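You operate a simulated robot arm through the tools that you are given. There is no shell and no other tool.

You are at the controls of a simulated robot arm. One attempt, no reset.

## Task
Bend the tube with square yellow collars to about 45.
Fine: lay it in the bender, shut the black knob first, swing the lever back, open the knob and lay the tube on the wooden bench.

Only the result counts: the job must be done as asked and must still hold three seconds after the hand-in. Knocking over, shifting, dropping, spilling or breaking anything else fails it.

## Robot
A 7-joint arm with a two-finger gripper, fixed in place. Base frame: the origin is at the foot of the arm, x ahead of it, y to its left, z up; the work surface is at about z = 906. Readings come in mm, rad, newtons and seconds.
With the tool pointing down near the work surface it reaches from about 300 to 740 mm from the base axis. Its first joint turns from -2.897 to 2.897 rad. Payload 2.94 kg.
The TCP is the grasp point between the finger pads, 30 mm short of the fingertips. In the tool frame z runs along the fingers and y along their closing line. The gripper opens to 138 mm. The gripper's body begins 109 mm behind the TCP.
Orientation is that of the tool frame in the base frame, as a unit quaternion [w, x, y, z]. With the fingers straight down and closing along the base's y, the tool's x points along the base's -x, its y along +y and its z along -z.

## Interface
- The arm moves only by the tool drive_tool. Its argument "targets" is a list that holds one entry, the list of rows, each a list of 7 numbers: the turn, a rotation vector about the tool's x, y, z in rad, then the shift along the tool's x, y, z in mm, then the gripper command, from -1 (shut) to 1 (fully open), values between in proportion. In form: [[[wx, wy, wz, tx, ty, tz, hand], ...]]. A call has 1 to 20 rows; each row shifts and turns the commanded pose from where the row before left it, along the tool's axes as they then stand. Rows are played at 5 a second. More than 50 mm and 0.15 rad between two rows, or a gripper value outside its range, and nothing of the call is played. Where a pose cannot be reached the arm comes as near as it can. A force on the tool above 40 N (or 10 N above the force at the start of the call, whichever is more), or a blocked arm, ends the call early, and 0.2 s more pass. The fingers move at their own pace and stop on an object; they squeeze with about 41 N. The grip force told is the motor's: it shows also when the fingers shut on nothing. Time passes only in rows, and 0.2 s behind the last, so rows that do not move let the fingers close. It gives the time, the measured TCP pose, the force on the tool (base axes), the opening and the grip force at its end, in the units of the frame above (readings bear some noise), with the torque about the TCP (base axes, N m) and any sound that the robot's microphone picked up, and new pictures: "pictures" is both (left out), scene, wrist or none.
- Cameras (640 x 400 px; columns grow to the right, rows downward): "scene" is fixed at [399, -650.4, 1646]; the picture's right is [0.96, -0.27, 0.00], its down [-0.15, -0.53, -0.84] and it looks along [0.23, 0.80, -0.55] (base axes); focal length 357 px, centre (320, 200). "wrist" rides on the gripper at [71, 19, -146] in the tool frame; the picture's right is [-0.26, 0.97, 0.00], its down [-0.85, -0.23, -0.48] and it looks along [-0.46, -0.12, 0.88] (tool axes); focal length 280 px, centre (320, 200). There is no depth. A picture from a camera that has moved, and an enlarged one, comes with that camera's place and axes in the base frame and with its lens.
- slide_trunk(by): slides the trunk up (or, below 0, down) by that many mm; the arm rides with it, the base frame stays. It gives what a move gives, with no picture.
- zoom(camera, box): a new picture of the part [left, top, right, bottom] of that camera's present view, enlarged. The clock stands still meanwhile.
- close_job(): hands the job in; it is judged then, once.

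Nothing tells you positions but the pictures and the camera data. Unless the task says otherwise, let go and move clear before handing in.

The tools are called after ">>>" as name(argument=value, ...) on one line, values as JSON. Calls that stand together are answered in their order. drive_tool: Moves the arm, as the interface text tells. Its arguments: {"type":"object","properties":{"targets":{"type":"array"},"pictures":{"type":"string","enum":["both","scene","wrist","none"]}},"required":["targets"]} The other tools are called the same way: slide_trunk (by) slides the trunk up or down; zoom (camera, box) takes an enlarged picture of a part of a camera's view; close_job () hands the job in.

At the start:

```text
clock: 0.0
ee_pos: [356.6, 295.2, 1264.4]
orientation: [0.0, 0.0, 1.0, 0.0]
contact_force: [-0.7, 0.7, 0.2]
torque: [0.01, 0.01, -0.02]
gripper_width: 138.1
grip_force: 0.1
trunk travel left (down, up): [-425.0, 29.0]
```

scene: 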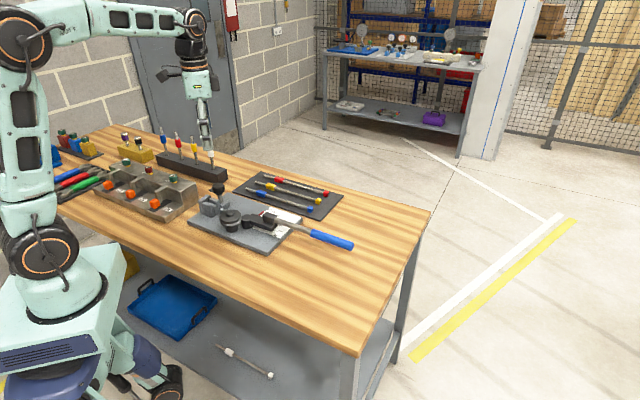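
wrist: 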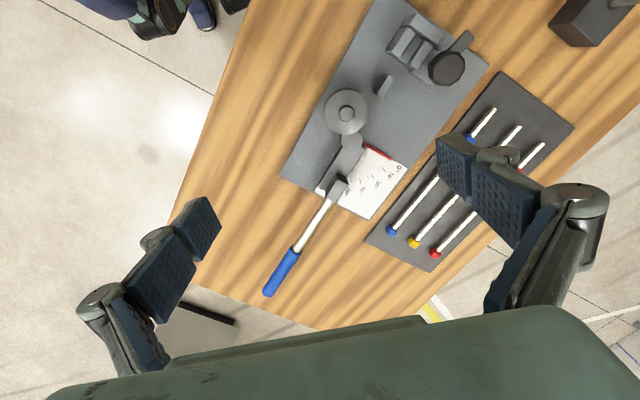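

I see a workbench with a tube bender (lever with blue grip, black knob clamp), and a dark tray holding three tubes with blue, yellow and red collars. I'll look closer first.

>>> zoom(camera="scene", box=[180, 150, 380, 275])

>>> zoom(camera="wrist", box=[260, 0, 500, 150])

>>> zoom(camera="wrist", box=[260, 120, 500, 270])

>>> zoom(camera="wrist", box=[360, 60, 600, 280])

```text
3.20 times, centred on (280, 212) of scene
camera zoom: at [399.0, -650.4, 1646.0], right [0.96, -0.27, 0.0], down [-0.15, -0.53, -0.84], along [0.23, 0.8, -0.55], focal length 1143 px, centre (448, 160)
```

zoom: 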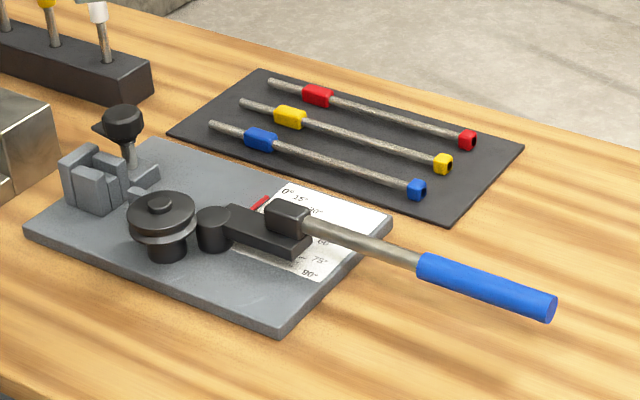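

```text
2.67 times, centred on (380, 75) of wrist
camera zoom: at [284.8, 313.1, 1408.5], right [0.26, 0.97, 0.0], down [0.85, -0.23, 0.48], along [0.46, -0.12, -0.88], focal length 748 px, centre (160, 533)
```

zoom: 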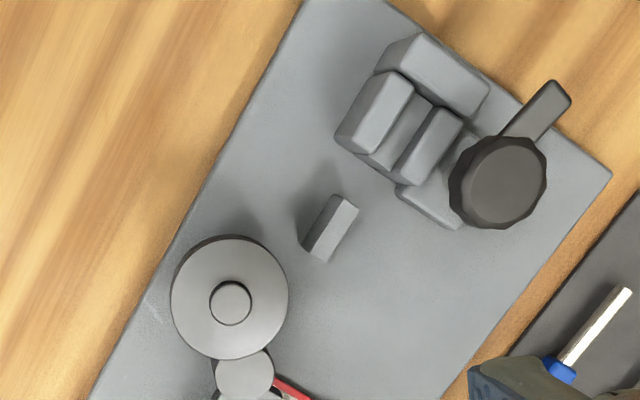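

```text
2.67 times, centred on (380, 195) of wrist
camera zoom: at [284.8, 313.1, 1408.5], right [0.26, 0.97, 0.0], down [0.85, -0.23, 0.48], along [0.46, -0.12, -0.88], focal length 748 px, centre (160, 213)
```

zoom: 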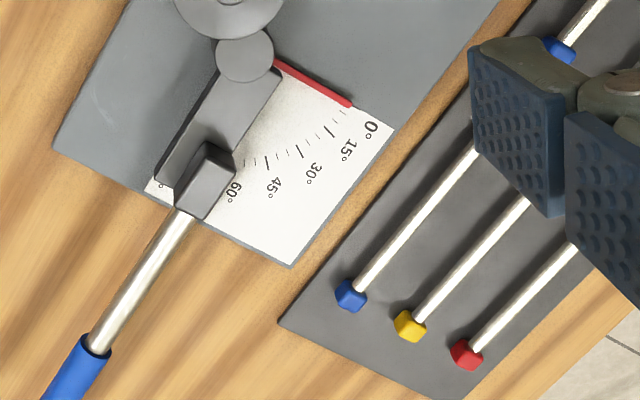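

```text
1.82 times, centred on (480, 170) of wrist
camera zoom: at [284.8, 313.1, 1408.5], right [0.26, 0.97, 0.0], down [0.85, -0.23, 0.48], along [0.46, -0.12, -0.88], focal length 510 px, centre (29, 254)
```

zoom: 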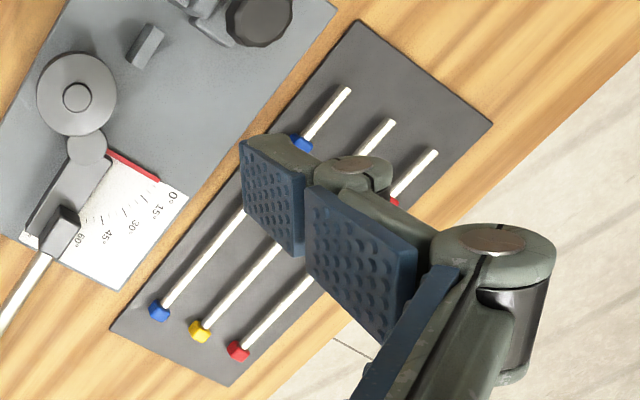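

The yellow-collared tube lies in the middle of the tray, almost beyond tool-down reach, and the bender's long axis runs at about 45° to base axes. I'll enlarge the details before moving.

>>> zoom(camera="scene", box=[190, 180, 270, 230])

>>> zoom(camera="scene", box=[230, 190, 310, 240])

>>> zoom(camera="scene", box=[240, 165, 340, 225])

>>> zoom(camera="scene", box=[40, 120, 240, 245])

>>> zoom(camera="scene", box=[120, 270, 320, 395])

>>> zoom(camera="wrist", box=[310, 130, 420, 220])

>>> zoom(camera="wrist", box=[370, 0, 500, 90])

```text
8.00 times, centred on (230, 205) of scene
camera zoom: at [399.0, -650.4, 1646.0], right [0.96, -0.27, 0.0], down [-0.15, -0.53, -0.84], along [0.23, 0.8, -0.55], focal length 2857 px, centre (1040, 160)
```

zoom: 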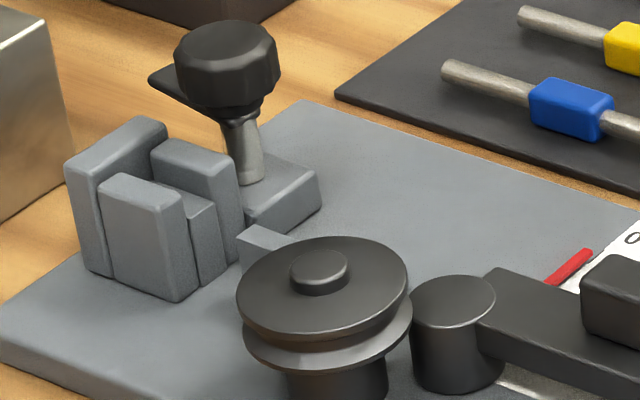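

```text
8.00 times, centred on (270, 215) of scene
camera zoom: at [399.0, -650.4, 1646.0], right [0.96, -0.27, 0.0], down [-0.15, -0.53, -0.84], along [0.23, 0.8, -0.55], focal length 2857 px, centre (720, 80)
```

zoom: 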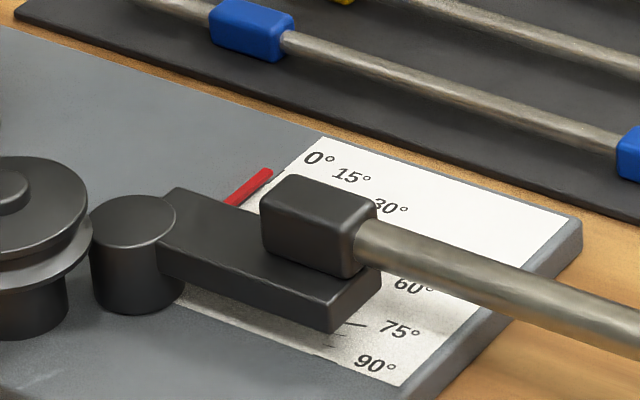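

```text
6.40 times, centred on (290, 195) of scene
camera zoom: at [399.0, -650.4, 1646.0], right [0.96, -0.27, 0.0], down [-0.15, -0.53, -0.84], along [0.23, 0.8, -0.55], focal length 2286 px, centre (512, 232)
```

zoom: 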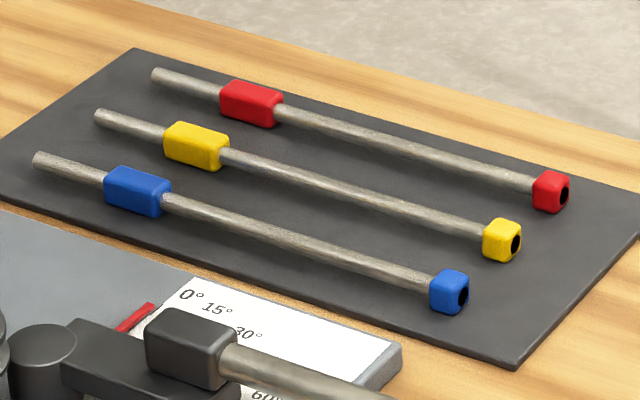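

```text
3.20 times, centred on (140, 182) of scene
camera zoom: at [399.0, -650.4, 1646.0], right [0.96, -0.27, 0.0], down [-0.15, -0.53, -0.84], along [0.23, 0.8, -0.55], focal length 1143 px, centre (896, 256)
```

zoom: 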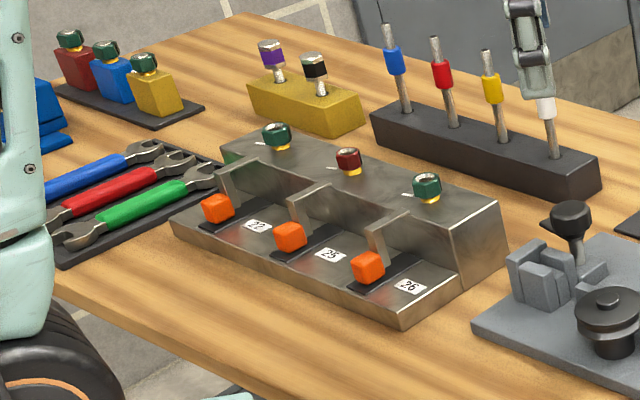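

```text
3.20 times, centred on (220, 332) of scene
camera zoom: at [399.0, -650.4, 1646.0], right [0.96, -0.27, 0.0], down [-0.15, -0.53, -0.84], along [0.23, 0.8, -0.55], focal length 1143 px, centre (640, -224)
```

zoom: 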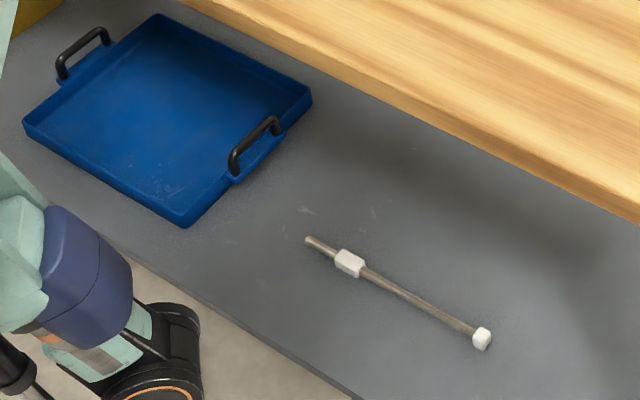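

```text
4.44 times, centred on (365, 175) of wrist
camera zoom: at [284.8, 313.1, 1408.5], right [0.26, 0.97, 0.0], down [0.85, -0.23, 0.48], along [0.46, -0.12, -0.88], focal length 1246 px, centre (120, 311)
```

zoom: 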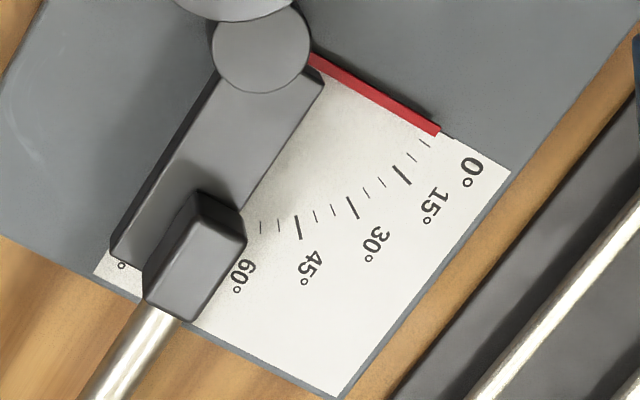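

```text
4.44 times, centred on (435, 45) of wrist
camera zoom: at [284.8, 313.1, 1408.5], right [0.26, 0.97, 0.0], down [0.85, -0.23, 0.48], along [0.46, -0.12, -0.88], focal length 1246 px, centre (-191, 889)
```

zoom: 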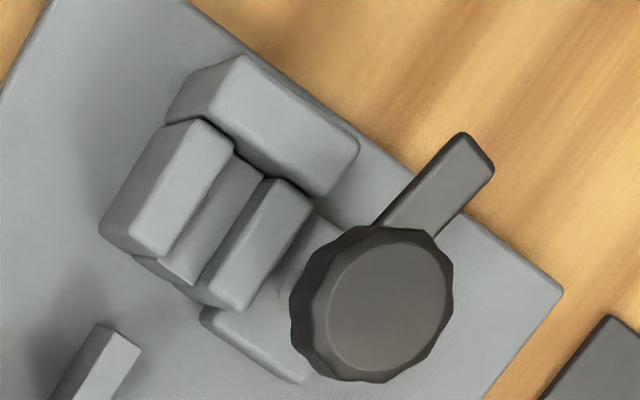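

The lever points along the bender's long axis, and the red needle sits at 0°. I'll turn the tool 45° to match the bender and move above it for a closer look at the pivot, die and scale.

>>> drive_tool(targets=[[[0, 0, 0.1309, 0, 0, 0, 1], [0, 0, 0.1309, 0, 0, 0, 1], [0, 0, 0.1309, 0, 0, 0, 1], [0, 0, 0.1309, 0, 0, 0, 1], [0, 0, 0.1309, 0, 0, 0, 1], [0, 0, 0.1309, 0, 0, 0, 1], [0, 0, 0, -4.1, 14.7, 28.5, 1], [0, 0, 0, -4.1, 14.7, 28.5, 1], [0, 0, 0, -4.1, 14.7, 28.5, 1], [0, 0, 0, -4.1, 14.7, 28.5, 1], [0, 0, 0, 0, 0, 0, 1], [0, 0, 0, 0, 0, 0, 1]]])

```text
clock: 2.6
ee_pos: [407.9, 325.1, 1149.4]
orientation: [0.0, 0.383, 0.924, 0.0]
contact_force: [-0.3, 0.0, -0.2]
torque: [0.02, -0.03, 0.01]
gripper_width: 138.0
grip_force: 0.0
trunk travel left (down, up): [-425.0, 29.0]
camera wrist: at [371.9, 389.1, 1294.0], right [0.87, 0.5, 0.0], down [0.44, -0.76, 0.48], along [0.24, -0.41, -0.88], focal length 280 px, centre (320, 200)
```

scene: 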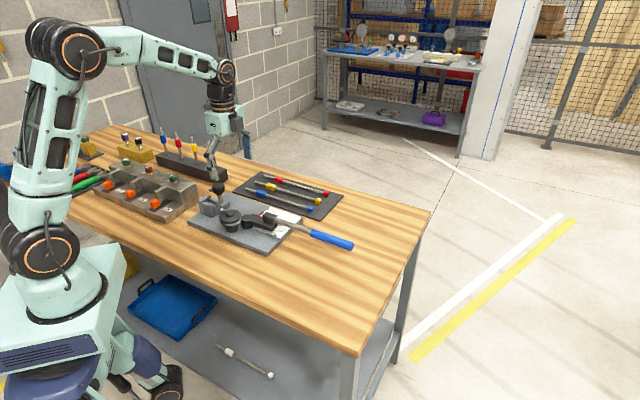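
wrist: 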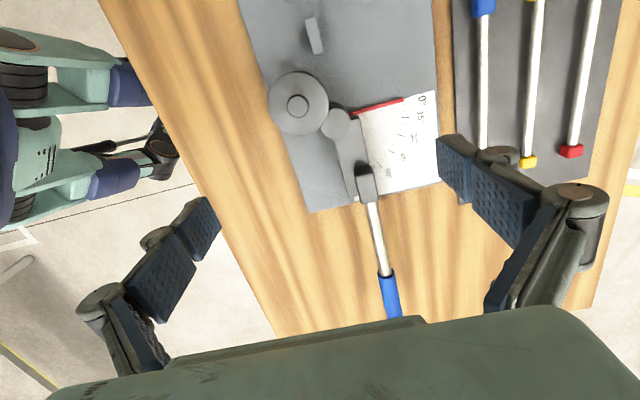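

Now I'm nearly over the bender. I'll enlarge the pivot, scale and tubes.

>>> zoom(camera="wrist", box=[240, 50, 400, 150])

>>> zoom(camera="wrist", box=[320, 80, 460, 210])

>>> zoom(camera="wrist", box=[430, 0, 640, 180])

>>> zoom(camera="wrist", box=[240, 0, 400, 100])

```text
4.00 times, centred on (320, 100) of wrist
camera zoom: at [371.9, 389.1, 1294.0], right [0.87, 0.5, 0.0], down [0.44, -0.76, 0.48], along [0.24, -0.41, -0.88], focal length 1122 px, centre (320, 600)
```

zoom: 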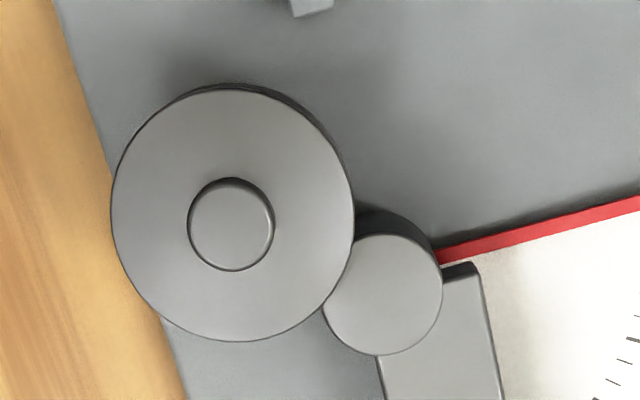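

```text
3.08 times, centred on (390, 145) of wrist
camera zoom: at [371.9, 389.1, 1294.0], right [0.87, 0.5, 0.0], down [0.44, -0.76, 0.48], along [0.24, -0.41, -0.88], focal length 863 px, centre (105, 369)
```

zoom: 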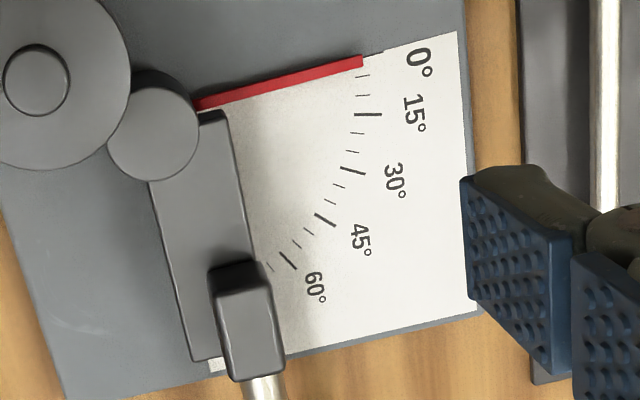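

```text
2.22 times, centred on (535, 90) of wrist
camera zoom: at [371.9, 389.1, 1294.0], right [0.87, 0.5, 0.0], down [0.44, -0.76, 0.48], along [0.24, -0.41, -0.88], focal length 623 px, centre (-158, 444)
```

zoom: 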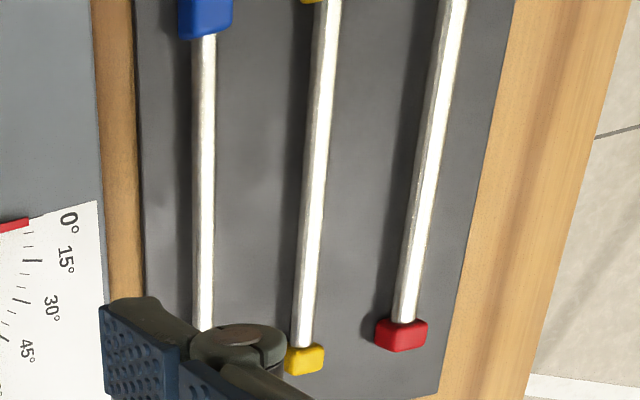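

```text
4.00 times, centred on (320, 50) of wrist
camera zoom: at [371.9, 389.1, 1294.0], right [0.87, 0.5, 0.0], down [0.44, -0.76, 0.48], along [0.24, -0.41, -0.88], focal length 1122 px, centre (320, 800)
```

zoom: 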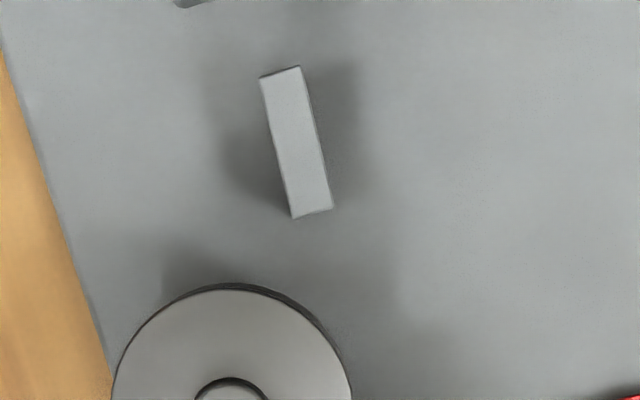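

The scale, red needle and round pivot cylinder share one centre, so the lever pivots there and is now at 0°; the tube should run along the line from the clamp channel over the rest to that pivot. Next I look at the clamp from closer.

>>> drive_tool(targets=[[[0, 0, 0, 39.2, 2.7, 20, 1], [0, 0, 0, 39.2, 2.7, 20, 1], [0, 0, 0, 39.2, 2.7, 20, 1], [0, 0, 0, 0, 0, 0, 1], [0, 0, 0, 0, 0, 0, 1]]], pictures="wrist")

```text
clock: 3.8
ee_pos: [330.2, 411.7, 1090.7]
orientation: [0.0, 0.382, 0.924, 0.0]
contact_force: [-0.2, 0.7, 0.2]
torque: [0.03, 0.01, 0.02]
gripper_width: 138.1
grip_force: 0.0
trunk travel left (down, up): [-425.0, 29.0]
camera wrist: at [293.1, 476.2, 1235.0], right [0.87, 0.5, 0.0], down [0.44, -0.76, 0.48], along [0.24, -0.41, -0.88], focal length 280 px, centre (320, 200)
```

wrist: 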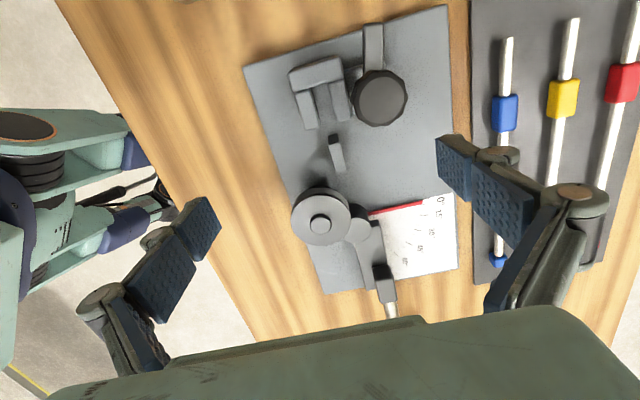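

>>> zoom(camera="wrist", box=[240, 10, 400, 130])

>>> zoom(camera="wrist", box=[280, 100, 420, 210])

>>> zoom(camera="wrist", box=[300, 170, 460, 290])

>>> zoom(camera="wrist", box=[470, 0, 640, 150])

```text
3.33 times, centred on (320, 70) of wrist
camera zoom: at [293.1, 476.2, 1235.0], right [0.87, 0.5, 0.0], down [0.44, -0.76, 0.48], along [0.24, -0.41, -0.88], focal length 935 px, centre (320, 633)
```

zoom: 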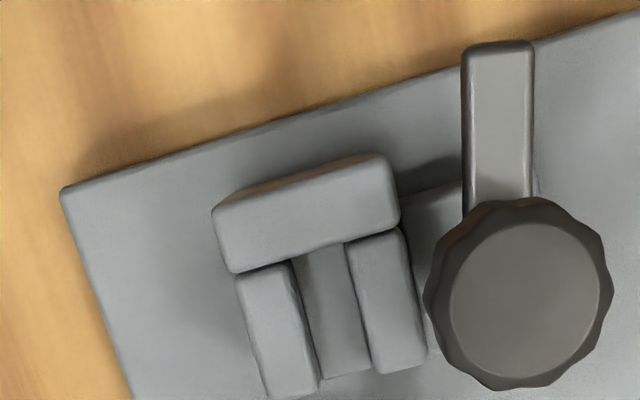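

```text
3.64 times, centred on (350, 155) of wrist
camera zoom: at [293.1, 476.2, 1235.0], right [0.87, 0.5, 0.0], down [0.44, -0.76, 0.48], along [0.24, -0.41, -0.88], focal length 1020 px, centre (211, 364)
```

zoom: 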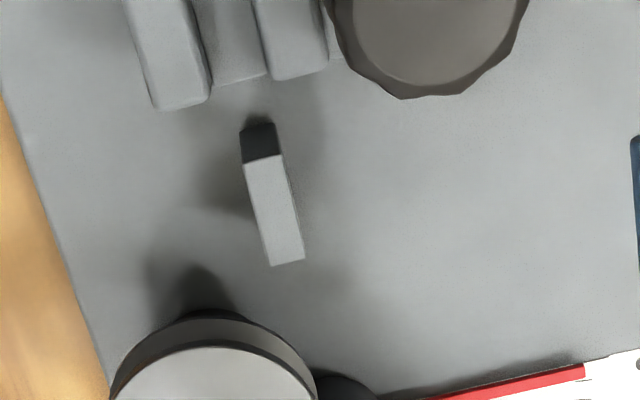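

```text
3.33 times, centred on (380, 230) of wrist
camera zoom: at [293.1, 476.2, 1235.0], right [0.87, 0.5, 0.0], down [0.44, -0.76, 0.48], along [0.24, -0.41, -0.88], focal length 935 px, centre (120, 100)
```

zoom: 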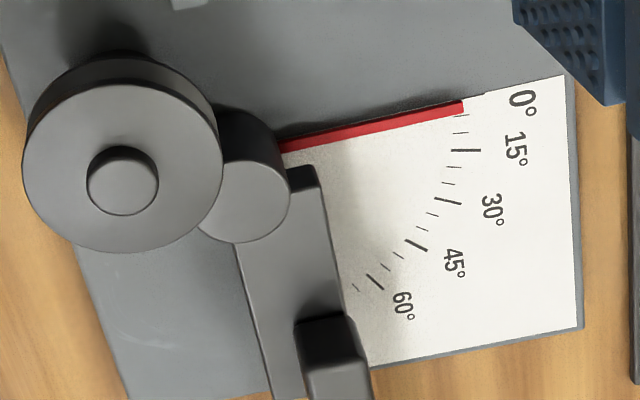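

```text
2.67 times, centred on (555, 75) of wrist
camera zoom: at [293.1, 476.2, 1235.0], right [0.87, 0.5, 0.0], down [0.44, -0.76, 0.48], along [0.24, -0.41, -0.88], focal length 748 px, centre (-307, 533)
```

zoom: 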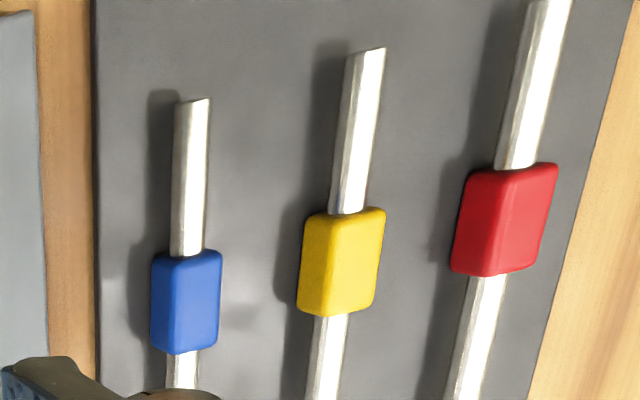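

The channel, rest and pivot all lie on one line (w≈535 in the bender's frame), with the collar meant to sit on the rest. I'll take one more enlarged look at the knob and its tab before trying which way it turns.

>>> zoom(camera="scene", box=[190, 175, 240, 225])

>>> zoom(camera="wrist", box=[330, 15, 420, 130])

>>> zoom(camera="wrist", box=[280, 50, 350, 140])

```text
8.00 times, centred on (215, 200) of scene
camera zoom: at [399.0, -650.4, 1646.0], right [0.96, -0.27, 0.0], down [-0.15, -0.53, -0.84], along [0.23, 0.8, -0.55], focal length 2857 px, centre (1160, 200)
```

zoom: 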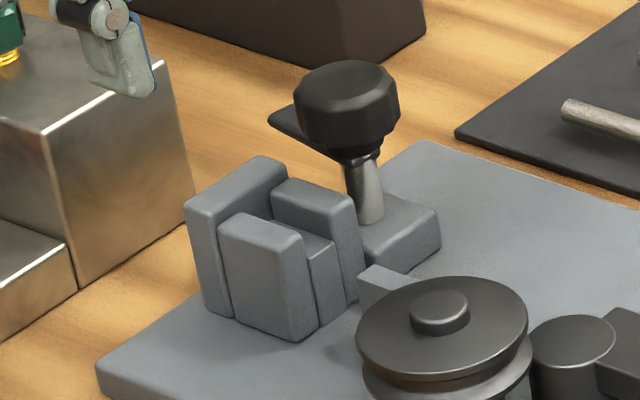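

```text
3.48 times, centred on (375, 72) of wrist
camera zoom: at [293.1, 476.2, 1235.0], right [0.87, 0.5, 0.0], down [0.44, -0.76, 0.48], along [0.24, -0.41, -0.88], focal length 975 px, centre (129, 644)
```

zoom: 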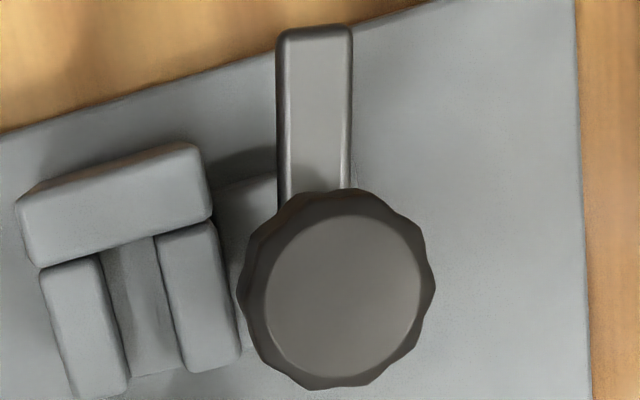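

```text
4.44 times, centred on (315, 95) of wrist
camera zoom: at [293.1, 476.2, 1235.0], right [0.87, 0.5, 0.0], down [0.44, -0.76, 0.48], along [0.24, -0.41, -0.88], focal length 1246 px, centre (342, 667)
```

zoom: 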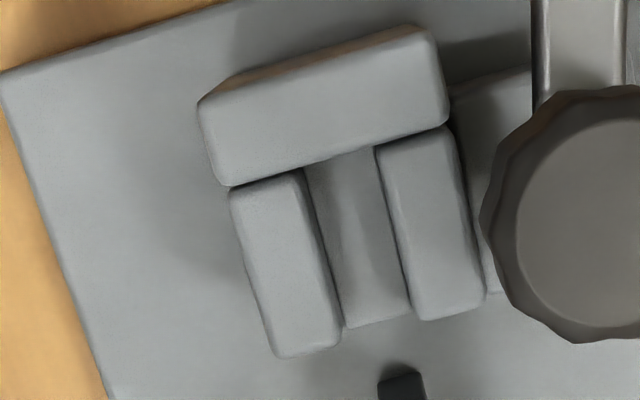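

The knob top is at about z=1014 with its axis near base (351, 467). I'll move above it and check centring before gripping.

>>> drive_tool(targets=[[[0, 0, 0, 12.2, 27.2, 0, 0.1], [0, 0, 0, 12.2, 27.2, 0, 0.1], [0, 0, 0, 0, 0, 20, 0.1], [0, 0, 0, 0, 0, 0, 0.1], [0, 0, 0, 0, 0, 0, 0.1]]], pictures="both")

```text
clock: 5.0
ee_pos: [352.4, 468.7, 1069.8]
orientation: [0.0, 0.382, 0.924, -0.001]
contact_force: [0.3, -0.2, 0.1]
torque: [-0.02, 0.0, -0.01]
gripper_width: 75.8
grip_force: 0.1
trunk travel left (down, up): [-425.0, 29.0]
camera wrist: at [316.4, 531.7, 1214.8], right [0.87, 0.5, 0.0], down [0.44, -0.76, 0.48], along [0.24, -0.41, -0.88], focal length 280 px, centre (320, 200)
```

scene: 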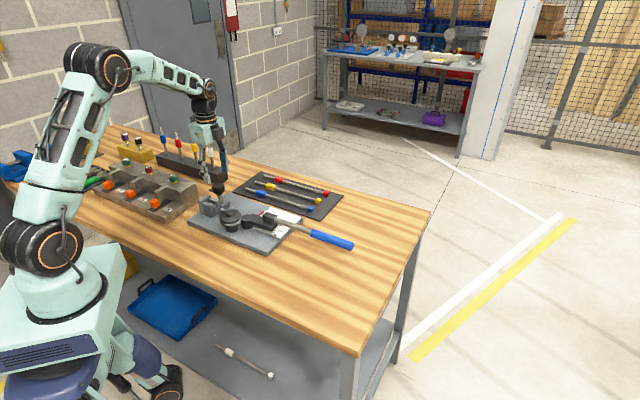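
wrist: 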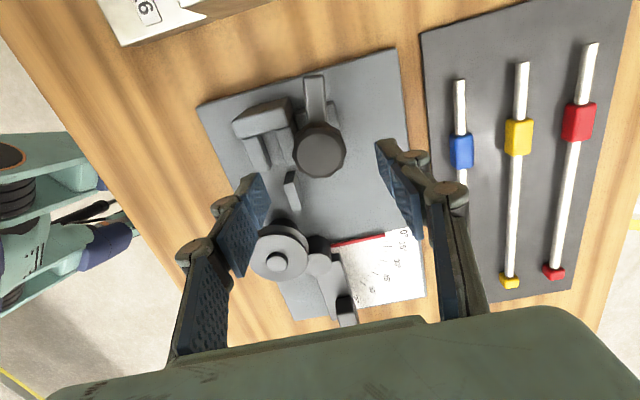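

>>> zoom(camera="wrist", box=[230, 70, 390, 190])

>>> zoom(camera="wrist", box=[440, 30, 620, 160])

>>> zoom(camera="wrist", box=[460, 180, 620, 300])

```text
3.33 times, centred on (310, 130) of wrist
camera zoom: at [316.4, 531.7, 1214.8], right [0.87, 0.5, 0.0], down [0.44, -0.76, 0.48], along [0.24, -0.41, -0.88], focal length 935 px, centre (353, 433)
```

zoom: 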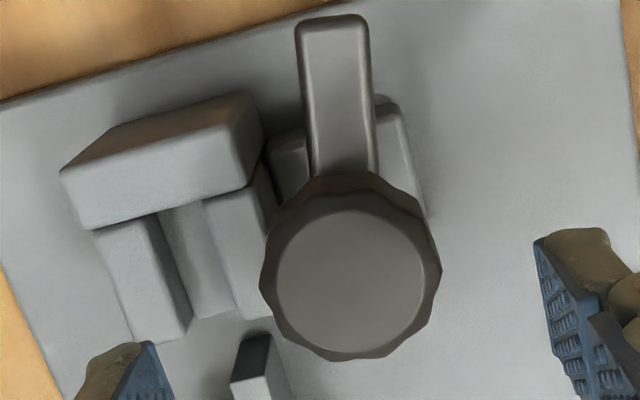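

```text
3.08 times, centred on (530, 95) of wrist
camera zoom: at [316.4, 531.7, 1214.8], right [0.87, 0.5, 0.0], down [0.44, -0.76, 0.48], along [0.24, -0.41, -0.88], focal length 863 px, centre (-326, 523)
```

zoom: 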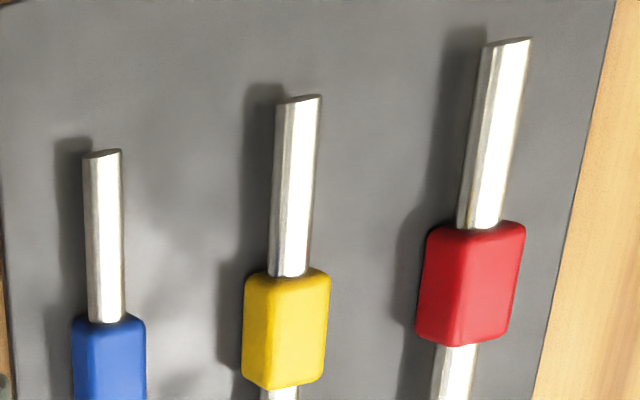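

```text
3.33 times, centred on (540, 240) of wrist
camera zoom: at [316.4, 531.7, 1214.8], right [0.87, 0.5, 0.0], down [0.44, -0.76, 0.48], along [0.24, -0.41, -0.88], focal length 935 px, centre (-413, 67)
```

zoom: 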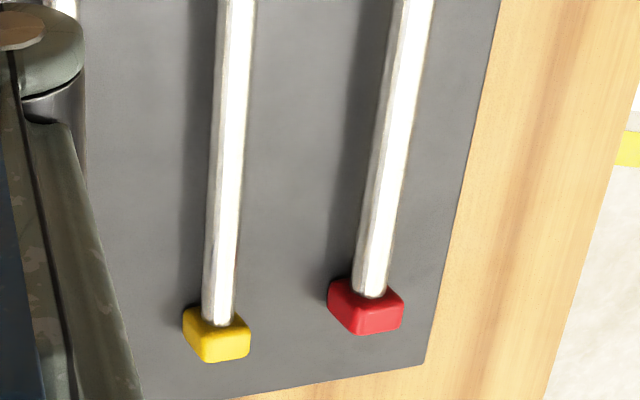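

The knob is centred under the tool. I go down, grip it, and try a small clockwise turn.

>>> drive_tool(targets=[[[0, 0, 0, 0, 0, 28, 0.1], [0, 0, 0, 0, 0, 27, 0.1], [0, 0, 0, 0, 0, 0, 0.1], [0, 0, 0, 0, 0, 0, -1], [0, 0, 0, 0, 0, 0, -1], [0, 0, 0, 0, 0, 0, -1], [0, 0, 0, 0, 0, 0, -1]]], pictures="wrist")

>>> drive_tool(targets=[[[0, 0, 0.06, 0, 0, 0, -1], [0, 0, 0.06, 0, 0, 0, -1], [0, 0, 0.06, 0, 0, 0, -1], [0, 0, 0, 0, 0, 0, -1]]], pictures="wrist")

```text
clock: 6.6
ee_pos: [351.5, 469.1, 1016.9]
orientation: [-0.001, 0.382, 0.924, -0.002]
contact_force: [-4.0, -3.9, -2.2]
torque: [-0.2, 0.06, -0.02]
gripper_width: 41.2
grip_force: 45.1
trunk travel left (down, up): [-425.0, 29.0]
camera wrist: at [315.8, 532.3, 1161.7], right [0.87, 0.5, 0.0], down [0.44, -0.76, 0.48], along [0.24, -0.41, -0.88], focal length 280 px, centre (320, 200)
```

wrist: 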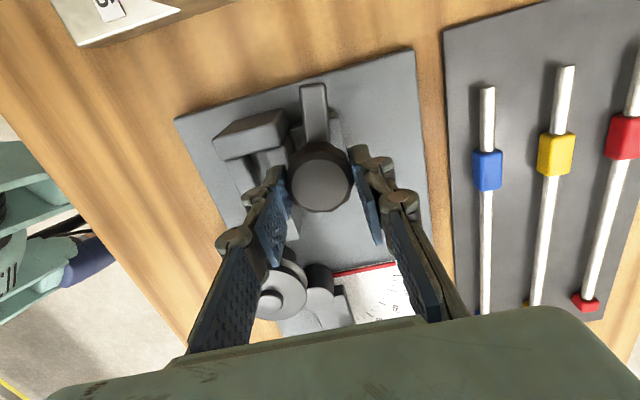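

```text
clock: 7.6
ee_pos: [352.0, 467.0, 1016.9]
orientation: [0.0, 0.464, 0.886, 0.001]
contact_force: [-3.1, -3.3, 6.0]
torque: [-0.22, -0.03, 0.56]
gripper_width: 40.8
grip_force: 45.0
trunk travel left (down, up): [-425.0, 29.0]
camera wrist: at [327.3, 537.2, 1161.7], right [0.94, 0.33, 0.0], down [0.29, -0.83, 0.47], along [0.16, -0.45, -0.88], focal length 280 px, centre (320, 200)
```

wrist: 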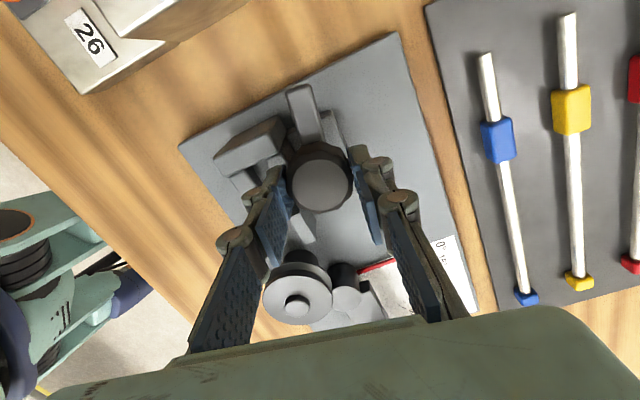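

Clockwise the knob stayed put and the fingers slipped, so it must shut counter-clockwise. I'll turn back and then on counter-clockwise a little.

>>> drive_tool(targets=[[[0, 0, -0.1, 0, 0, 0, -1], [0, 0, -0.1, 0, 0, 0, -1], [0, 0, -0.1, 0, 0, 0, -1], [0, 0, -0.1, 0, 0, 0, -1], [0, 0, 0, 0, 0, 0, -1]]], pictures="wrist")

```text
clock: 8.8
ee_pos: [352.6, 468.7, 1017.6]
orientation: [0.0, 0.278, 0.961, 0.003]
contact_force: [-0.2, 1.4, 17.4]
torque: [0.6, 1.02, 0.03]
gripper_width: 40.4
grip_force: 45.0
trunk travel left (down, up): [-425.0, 29.0]
camera wrist: at [302.2, 521.8, 1161.6], right [0.74, 0.68, 0.0], down [0.59, -0.65, 0.47], along [0.32, -0.35, -0.88], focal length 280 px, centre (320, 200)
```

wrist: 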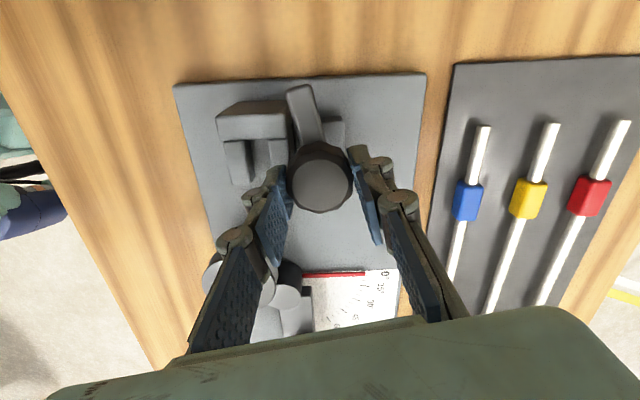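

>>> zoom(camera="wrist", box=[200, 70, 360, 190])

>>> zoom(camera="scene", box=[180, 165, 260, 235])

```text
3.33 times, centred on (280, 130) of wrist
camera zoom: at [302.2, 521.8, 1161.6], right [0.74, 0.68, 0.0], down [0.59, -0.65, 0.47], along [0.32, -0.35, -0.88], focal length 935 px, centre (453, 433)
```

zoom: 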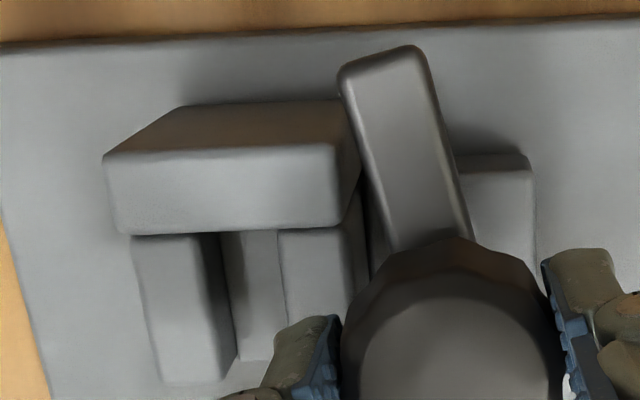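

```text
5.71 times, centred on (220, 200) of scene
camera zoom: at [399.0, -650.4, 1646.0], right [0.96, -0.27, 0.0], down [-0.15, -0.53, -0.84], along [0.23, 0.8, -0.55], focal length 2041 px, centre (891, 200)
```

zoom: 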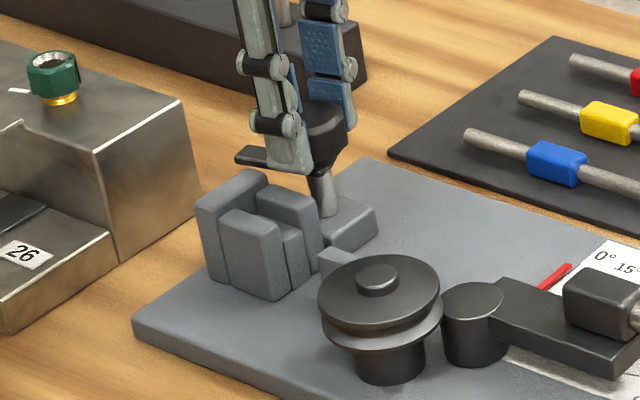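

The knob does turn counter-clockwise and the tab seems to pass above the back stop. I continue in small steps, watching the force.

>>> drive_tool(targets=[[[0, 0, -0.1, 0, 0, 0, -1], [0, 0, -0.1, 0, 0, 0, -1], [0, 0, 0, 0, 0, 0, -1]]], pictures="wrist")

>>> zoom(camera="wrist", box=[200, 70, 360, 190])

>>> zoom(camera="scene", box=[190, 170, 250, 215])

```text
clock: 9.6
ee_pos: [352.4, 468.4, 1017.0]
orientation: [0.001, 0.181, 0.984, 0.002]
contact_force: [1.7, 6.4, 25.6]
torque: [0.49, 0.75, 0.06]
gripper_width: 40.3
grip_force: 45.2
trunk travel left (down, up): [-425.0, 29.0]
camera wrist: at [292.3, 510.9, 1161.5], right [0.59, 0.81, 0.01], down [0.71, -0.52, 0.48], along [0.39, -0.28, -0.88], focal length 280 px, centre (320, 200)
```

wrist: 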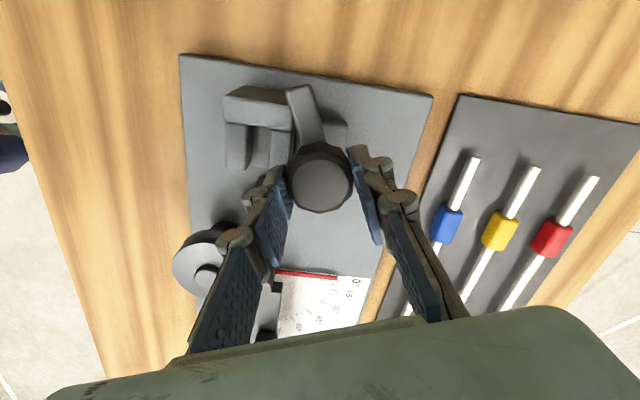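

```text
3.33 times, centred on (280, 130) of wrist
camera zoom: at [292.3, 510.9, 1161.5], right [0.59, 0.81, 0.01], down [0.71, -0.52, 0.48], along [0.39, -0.28, -0.88], focal length 935 px, centre (453, 433)
```

zoom: 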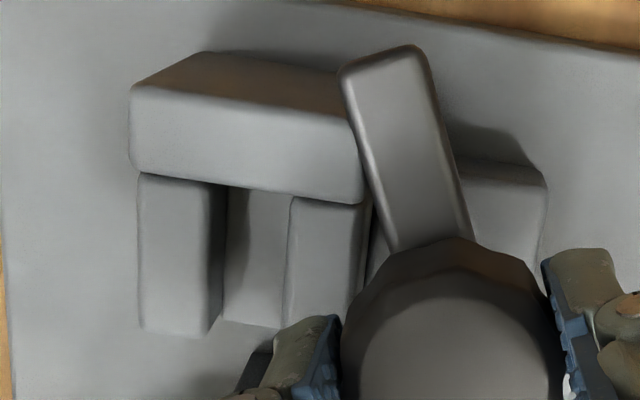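

```text
8.89 times, centred on (220, 192) of scene
camera zoom: at [399.0, -650.4, 1646.0], right [0.96, -0.27, 0.0], down [-0.15, -0.53, -0.84], along [0.23, 0.8, -0.55], focal length 3175 px, centre (1209, 267)
```

zoom: 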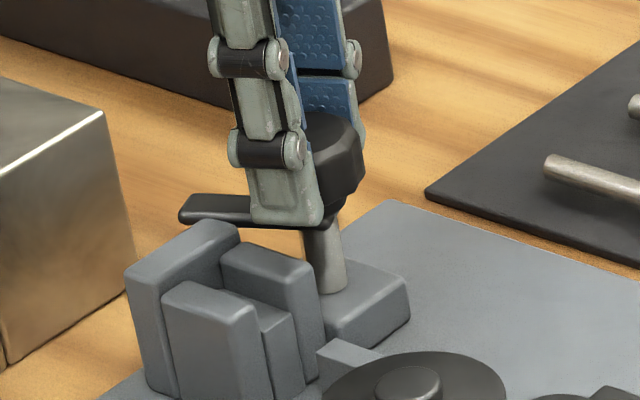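

Upward force is building while the knob turns, so I'll ease the tool up 1.5 mm and turn a bit more.

>>> drive_tool(targets=[[[0, 0, 0, 0, 0, -1.5, -1], [0, 0, -0.08, 0, 0, 0, -1], [0, 0, 0, 0, 0, 0, -1]]], pictures="wrist")

```text
clock: 10.4
ee_pos: [350.7, 468.8, 1017.7]
orientation: [0.002, 0.142, 0.99, 0.001]
contact_force: [2.4, 8.1, 16.6]
torque: [0.5, -0.44, -0.02]
gripper_width: 40.5
grip_force: 44.9
trunk travel left (down, up): [-425.0, 29.0]
camera wrist: at [289.4, 506.7, 1161.3], right [0.52, 0.85, 0.0], down [0.75, -0.46, 0.48], along [0.41, -0.25, -0.88], focal length 280 px, centre (320, 200)
```

wrist: 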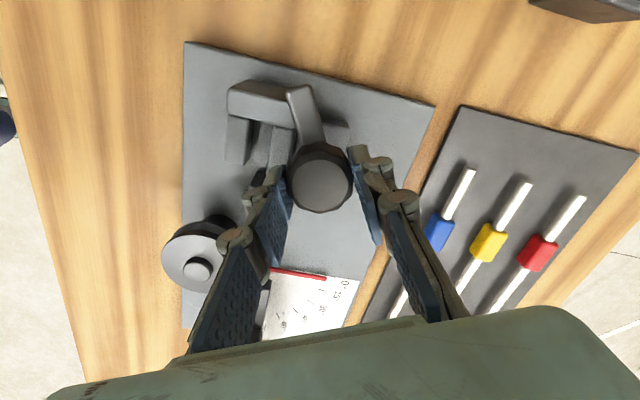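

>>> drive_tool(targets=[[[0, 0, -0.1, 0, 0, 0, -1], [0, 0, -0.1, 0, 0, 0, -1], [0, 0, 0, 0, 0, 0, -1]]], pictures="wrist")

>>> zoom(camera="wrist", box=[200, 70, 360, 190])

>>> zoom(camera="scene", box=[190, 170, 250, 215])

```text
clock: 11.2
ee_pos: [352.1, 468.9, 1016.8]
orientation: [0.001, 0.042, 0.999, 0.002]
contact_force: [3.4, 10.7, 15.9]
torque: [0.35, -0.16, 0.02]
gripper_width: 40.5
grip_force: 45.1
trunk travel left (down, up): [-425.0, 29.0]
camera wrist: at [283.1, 493.5, 1161.3], right [0.34, 0.94, 0.0], down [0.83, -0.3, 0.48], along [0.45, -0.16, -0.88], focal length 280 px, centre (320, 200)
```

wrist: 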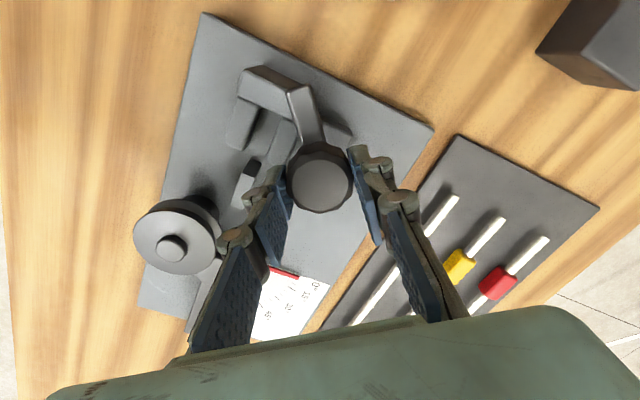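

```text
3.33 times, centred on (280, 130) of wrist
camera zoom: at [283.1, 493.5, 1161.3], right [0.34, 0.94, 0.0], down [0.83, -0.3, 0.48], along [0.45, -0.16, -0.88], focal length 935 px, centre (453, 433)
```

zoom: 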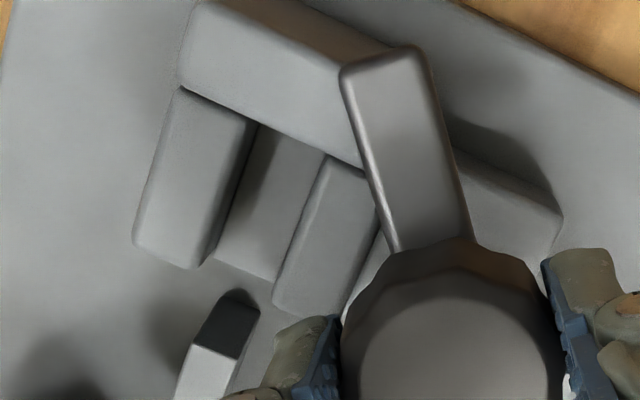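

```text
8.89 times, centred on (220, 192) of scene
camera zoom: at [399.0, -650.4, 1646.0], right [0.96, -0.27, 0.0], down [-0.15, -0.53, -0.84], along [0.23, 0.8, -0.55], focal length 3175 px, centre (1209, 267)
```

zoom: 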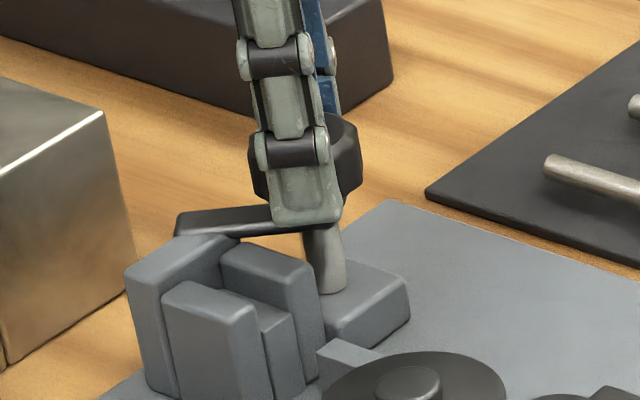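

>>> drive_tool(targets=[[[0, 0, 0, 0, 1.2, -1, -1], [0, 0, -0.1, 0, 0, 0, -1], [0, 0, -0.1, 0, 0, 0, -1], [0, 0, -0.1, 0, 0, 0, -1], [0, 0, 0, 0, 0, 0, -1]]], pictures="wrist")

>>> zoom(camera="wrist", box=[200, 70, 360, 190])

```text
clock: 12.4
ee_pos: [352.7, 469.0, 1016.8]
orientation: [-0.001, -0.108, 0.994, 0.0]
contact_force: [3.0, 2.2, -1.9]
torque: [0.16, -0.89, 0.08]
gripper_width: 40.3
grip_force: 45.2
trunk travel left (down, up): [-425.0, 29.0]
camera wrist: at [279.1, 472.9, 1161.3], right [0.05, 1.0, 0.0], down [0.88, -0.04, 0.47], along [0.47, -0.03, -0.88], focal length 280 px, centre (320, 200)
```

wrist: 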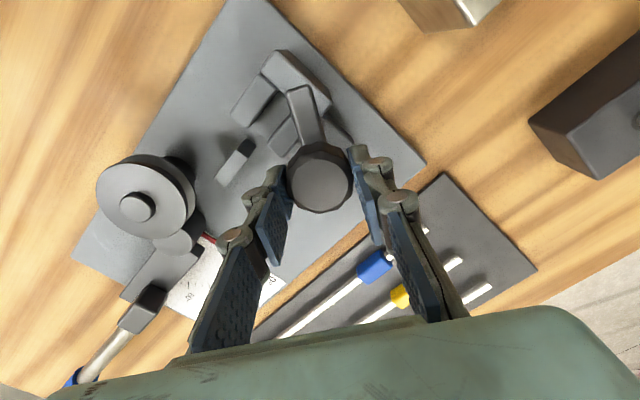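

```text
3.33 times, centred on (280, 130) of wrist
camera zoom: at [279.1, 472.9, 1161.3], right [0.05, 1.0, 0.0], down [0.88, -0.04, 0.47], along [0.47, -0.03, -0.88], focal length 935 px, centre (453, 433)
```

zoom: 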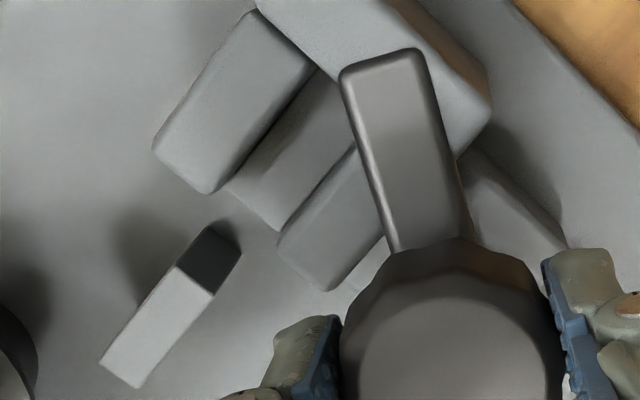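

>>> drive_tool(targets=[[[0, 0, -0.1, 0, 0, 0, -1], [0, 0, -0.1, 0, 0, 0, -1], [0, 0, -0.1, 0, 0, 0, -1], [0, 0, 0, 0, 0, 0, -1]]], pictures="wrist")

>>> zoom(camera="wrist", box=[200, 70, 360, 190])

```text
clock: 13.4
ee_pos: [352.4, 470.0, 1016.3]
orientation: [0.0, -0.256, 0.967, -0.001]
contact_force: [1.8, 0.8, -2.2]
torque: [-0.35, 0.32, 0.1]
gripper_width: 40.2
grip_force: 44.9
trunk travel left (down, up): [-425.0, 29.0]
camera wrist: at [281.4, 450.9, 1161.4], right [-0.25, 0.97, 0.0], down [0.85, 0.22, 0.47], along [0.46, 0.12, -0.88], focal length 280 px, centre (320, 200)
```

wrist: 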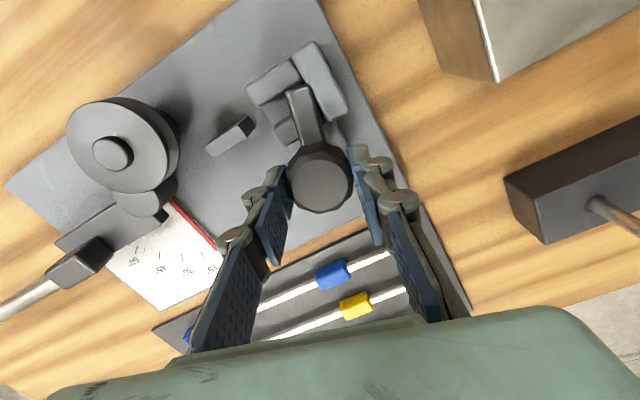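

```text
3.33 times, centred on (280, 130) of wrist
camera zoom: at [281.4, 450.9, 1161.4], right [-0.25, 0.97, 0.0], down [0.85, 0.22, 0.47], along [0.46, 0.12, -0.88], focal length 935 px, centre (453, 433)
```

zoom: 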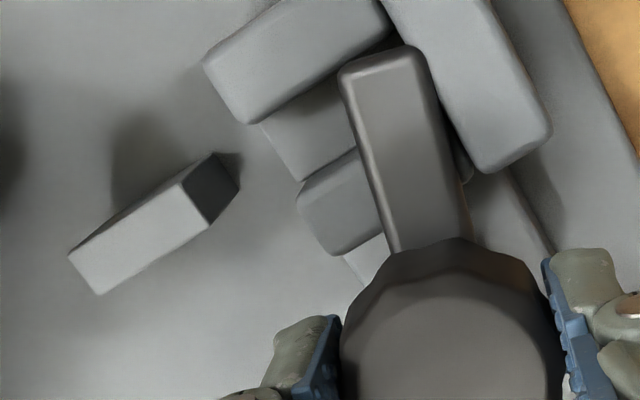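

The tab swings over the channel: that's the shut position. I'll feel for the end stop, since I need to know its travel.

>>> drive_tool(targets=[[[0, 0, -0.1, 0, 0, 0, -1], [0, 0, -0.1, 0, 0, 0, -1], [0, 0, 0, 0, 0, 0, -1]]], pictures="wrist")

>>> zoom(camera="wrist", box=[200, 70, 360, 190])

>>> zoom(camera="scene", box=[190, 170, 250, 215])

```text
clock: 14.2
ee_pos: [350.9, 469.2, 1016.6]
orientation: [-0.001, -0.351, 0.936, 0.0]
contact_force: [-0.5, 0.8, -4.8]
torque: [-0.11, 0.3, 0.08]
gripper_width: 40.4
grip_force: 45.2
trunk travel left (down, up): [-425.0, 29.0]
camera wrist: at [286.3, 437.2, 1161.4], right [-0.44, 0.9, 0.0], down [0.79, 0.38, 0.47], along [0.43, 0.21, -0.88], focal length 280 px, centre (320, 200)
```

wrist: 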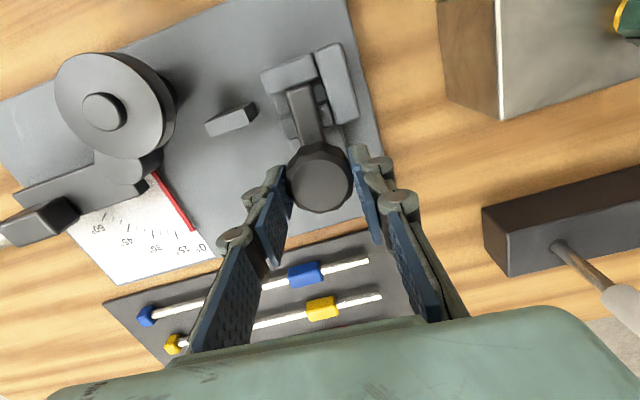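

```text
3.33 times, centred on (280, 130) of wrist
camera zoom: at [286.3, 437.2, 1161.4], right [-0.44, 0.9, 0.0], down [0.79, 0.38, 0.47], along [0.43, 0.21, -0.88], focal length 935 px, centre (453, 433)
```

zoom: 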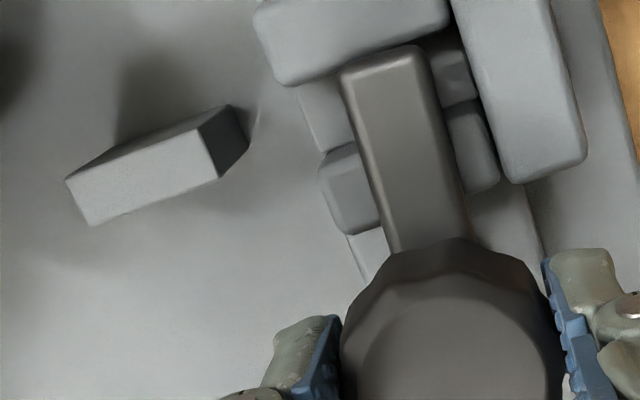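

```text
8.89 times, centred on (220, 192) of scene
camera zoom: at [399.0, -650.4, 1646.0], right [0.96, -0.27, 0.0], down [-0.15, -0.53, -0.84], along [0.23, 0.8, -0.55], focal length 3175 px, centre (1209, 267)
```

zoom: 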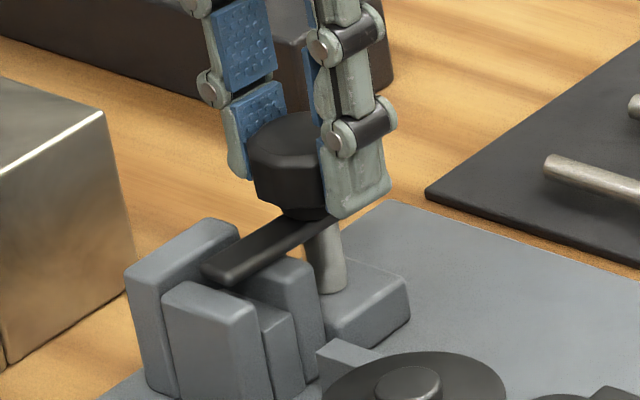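

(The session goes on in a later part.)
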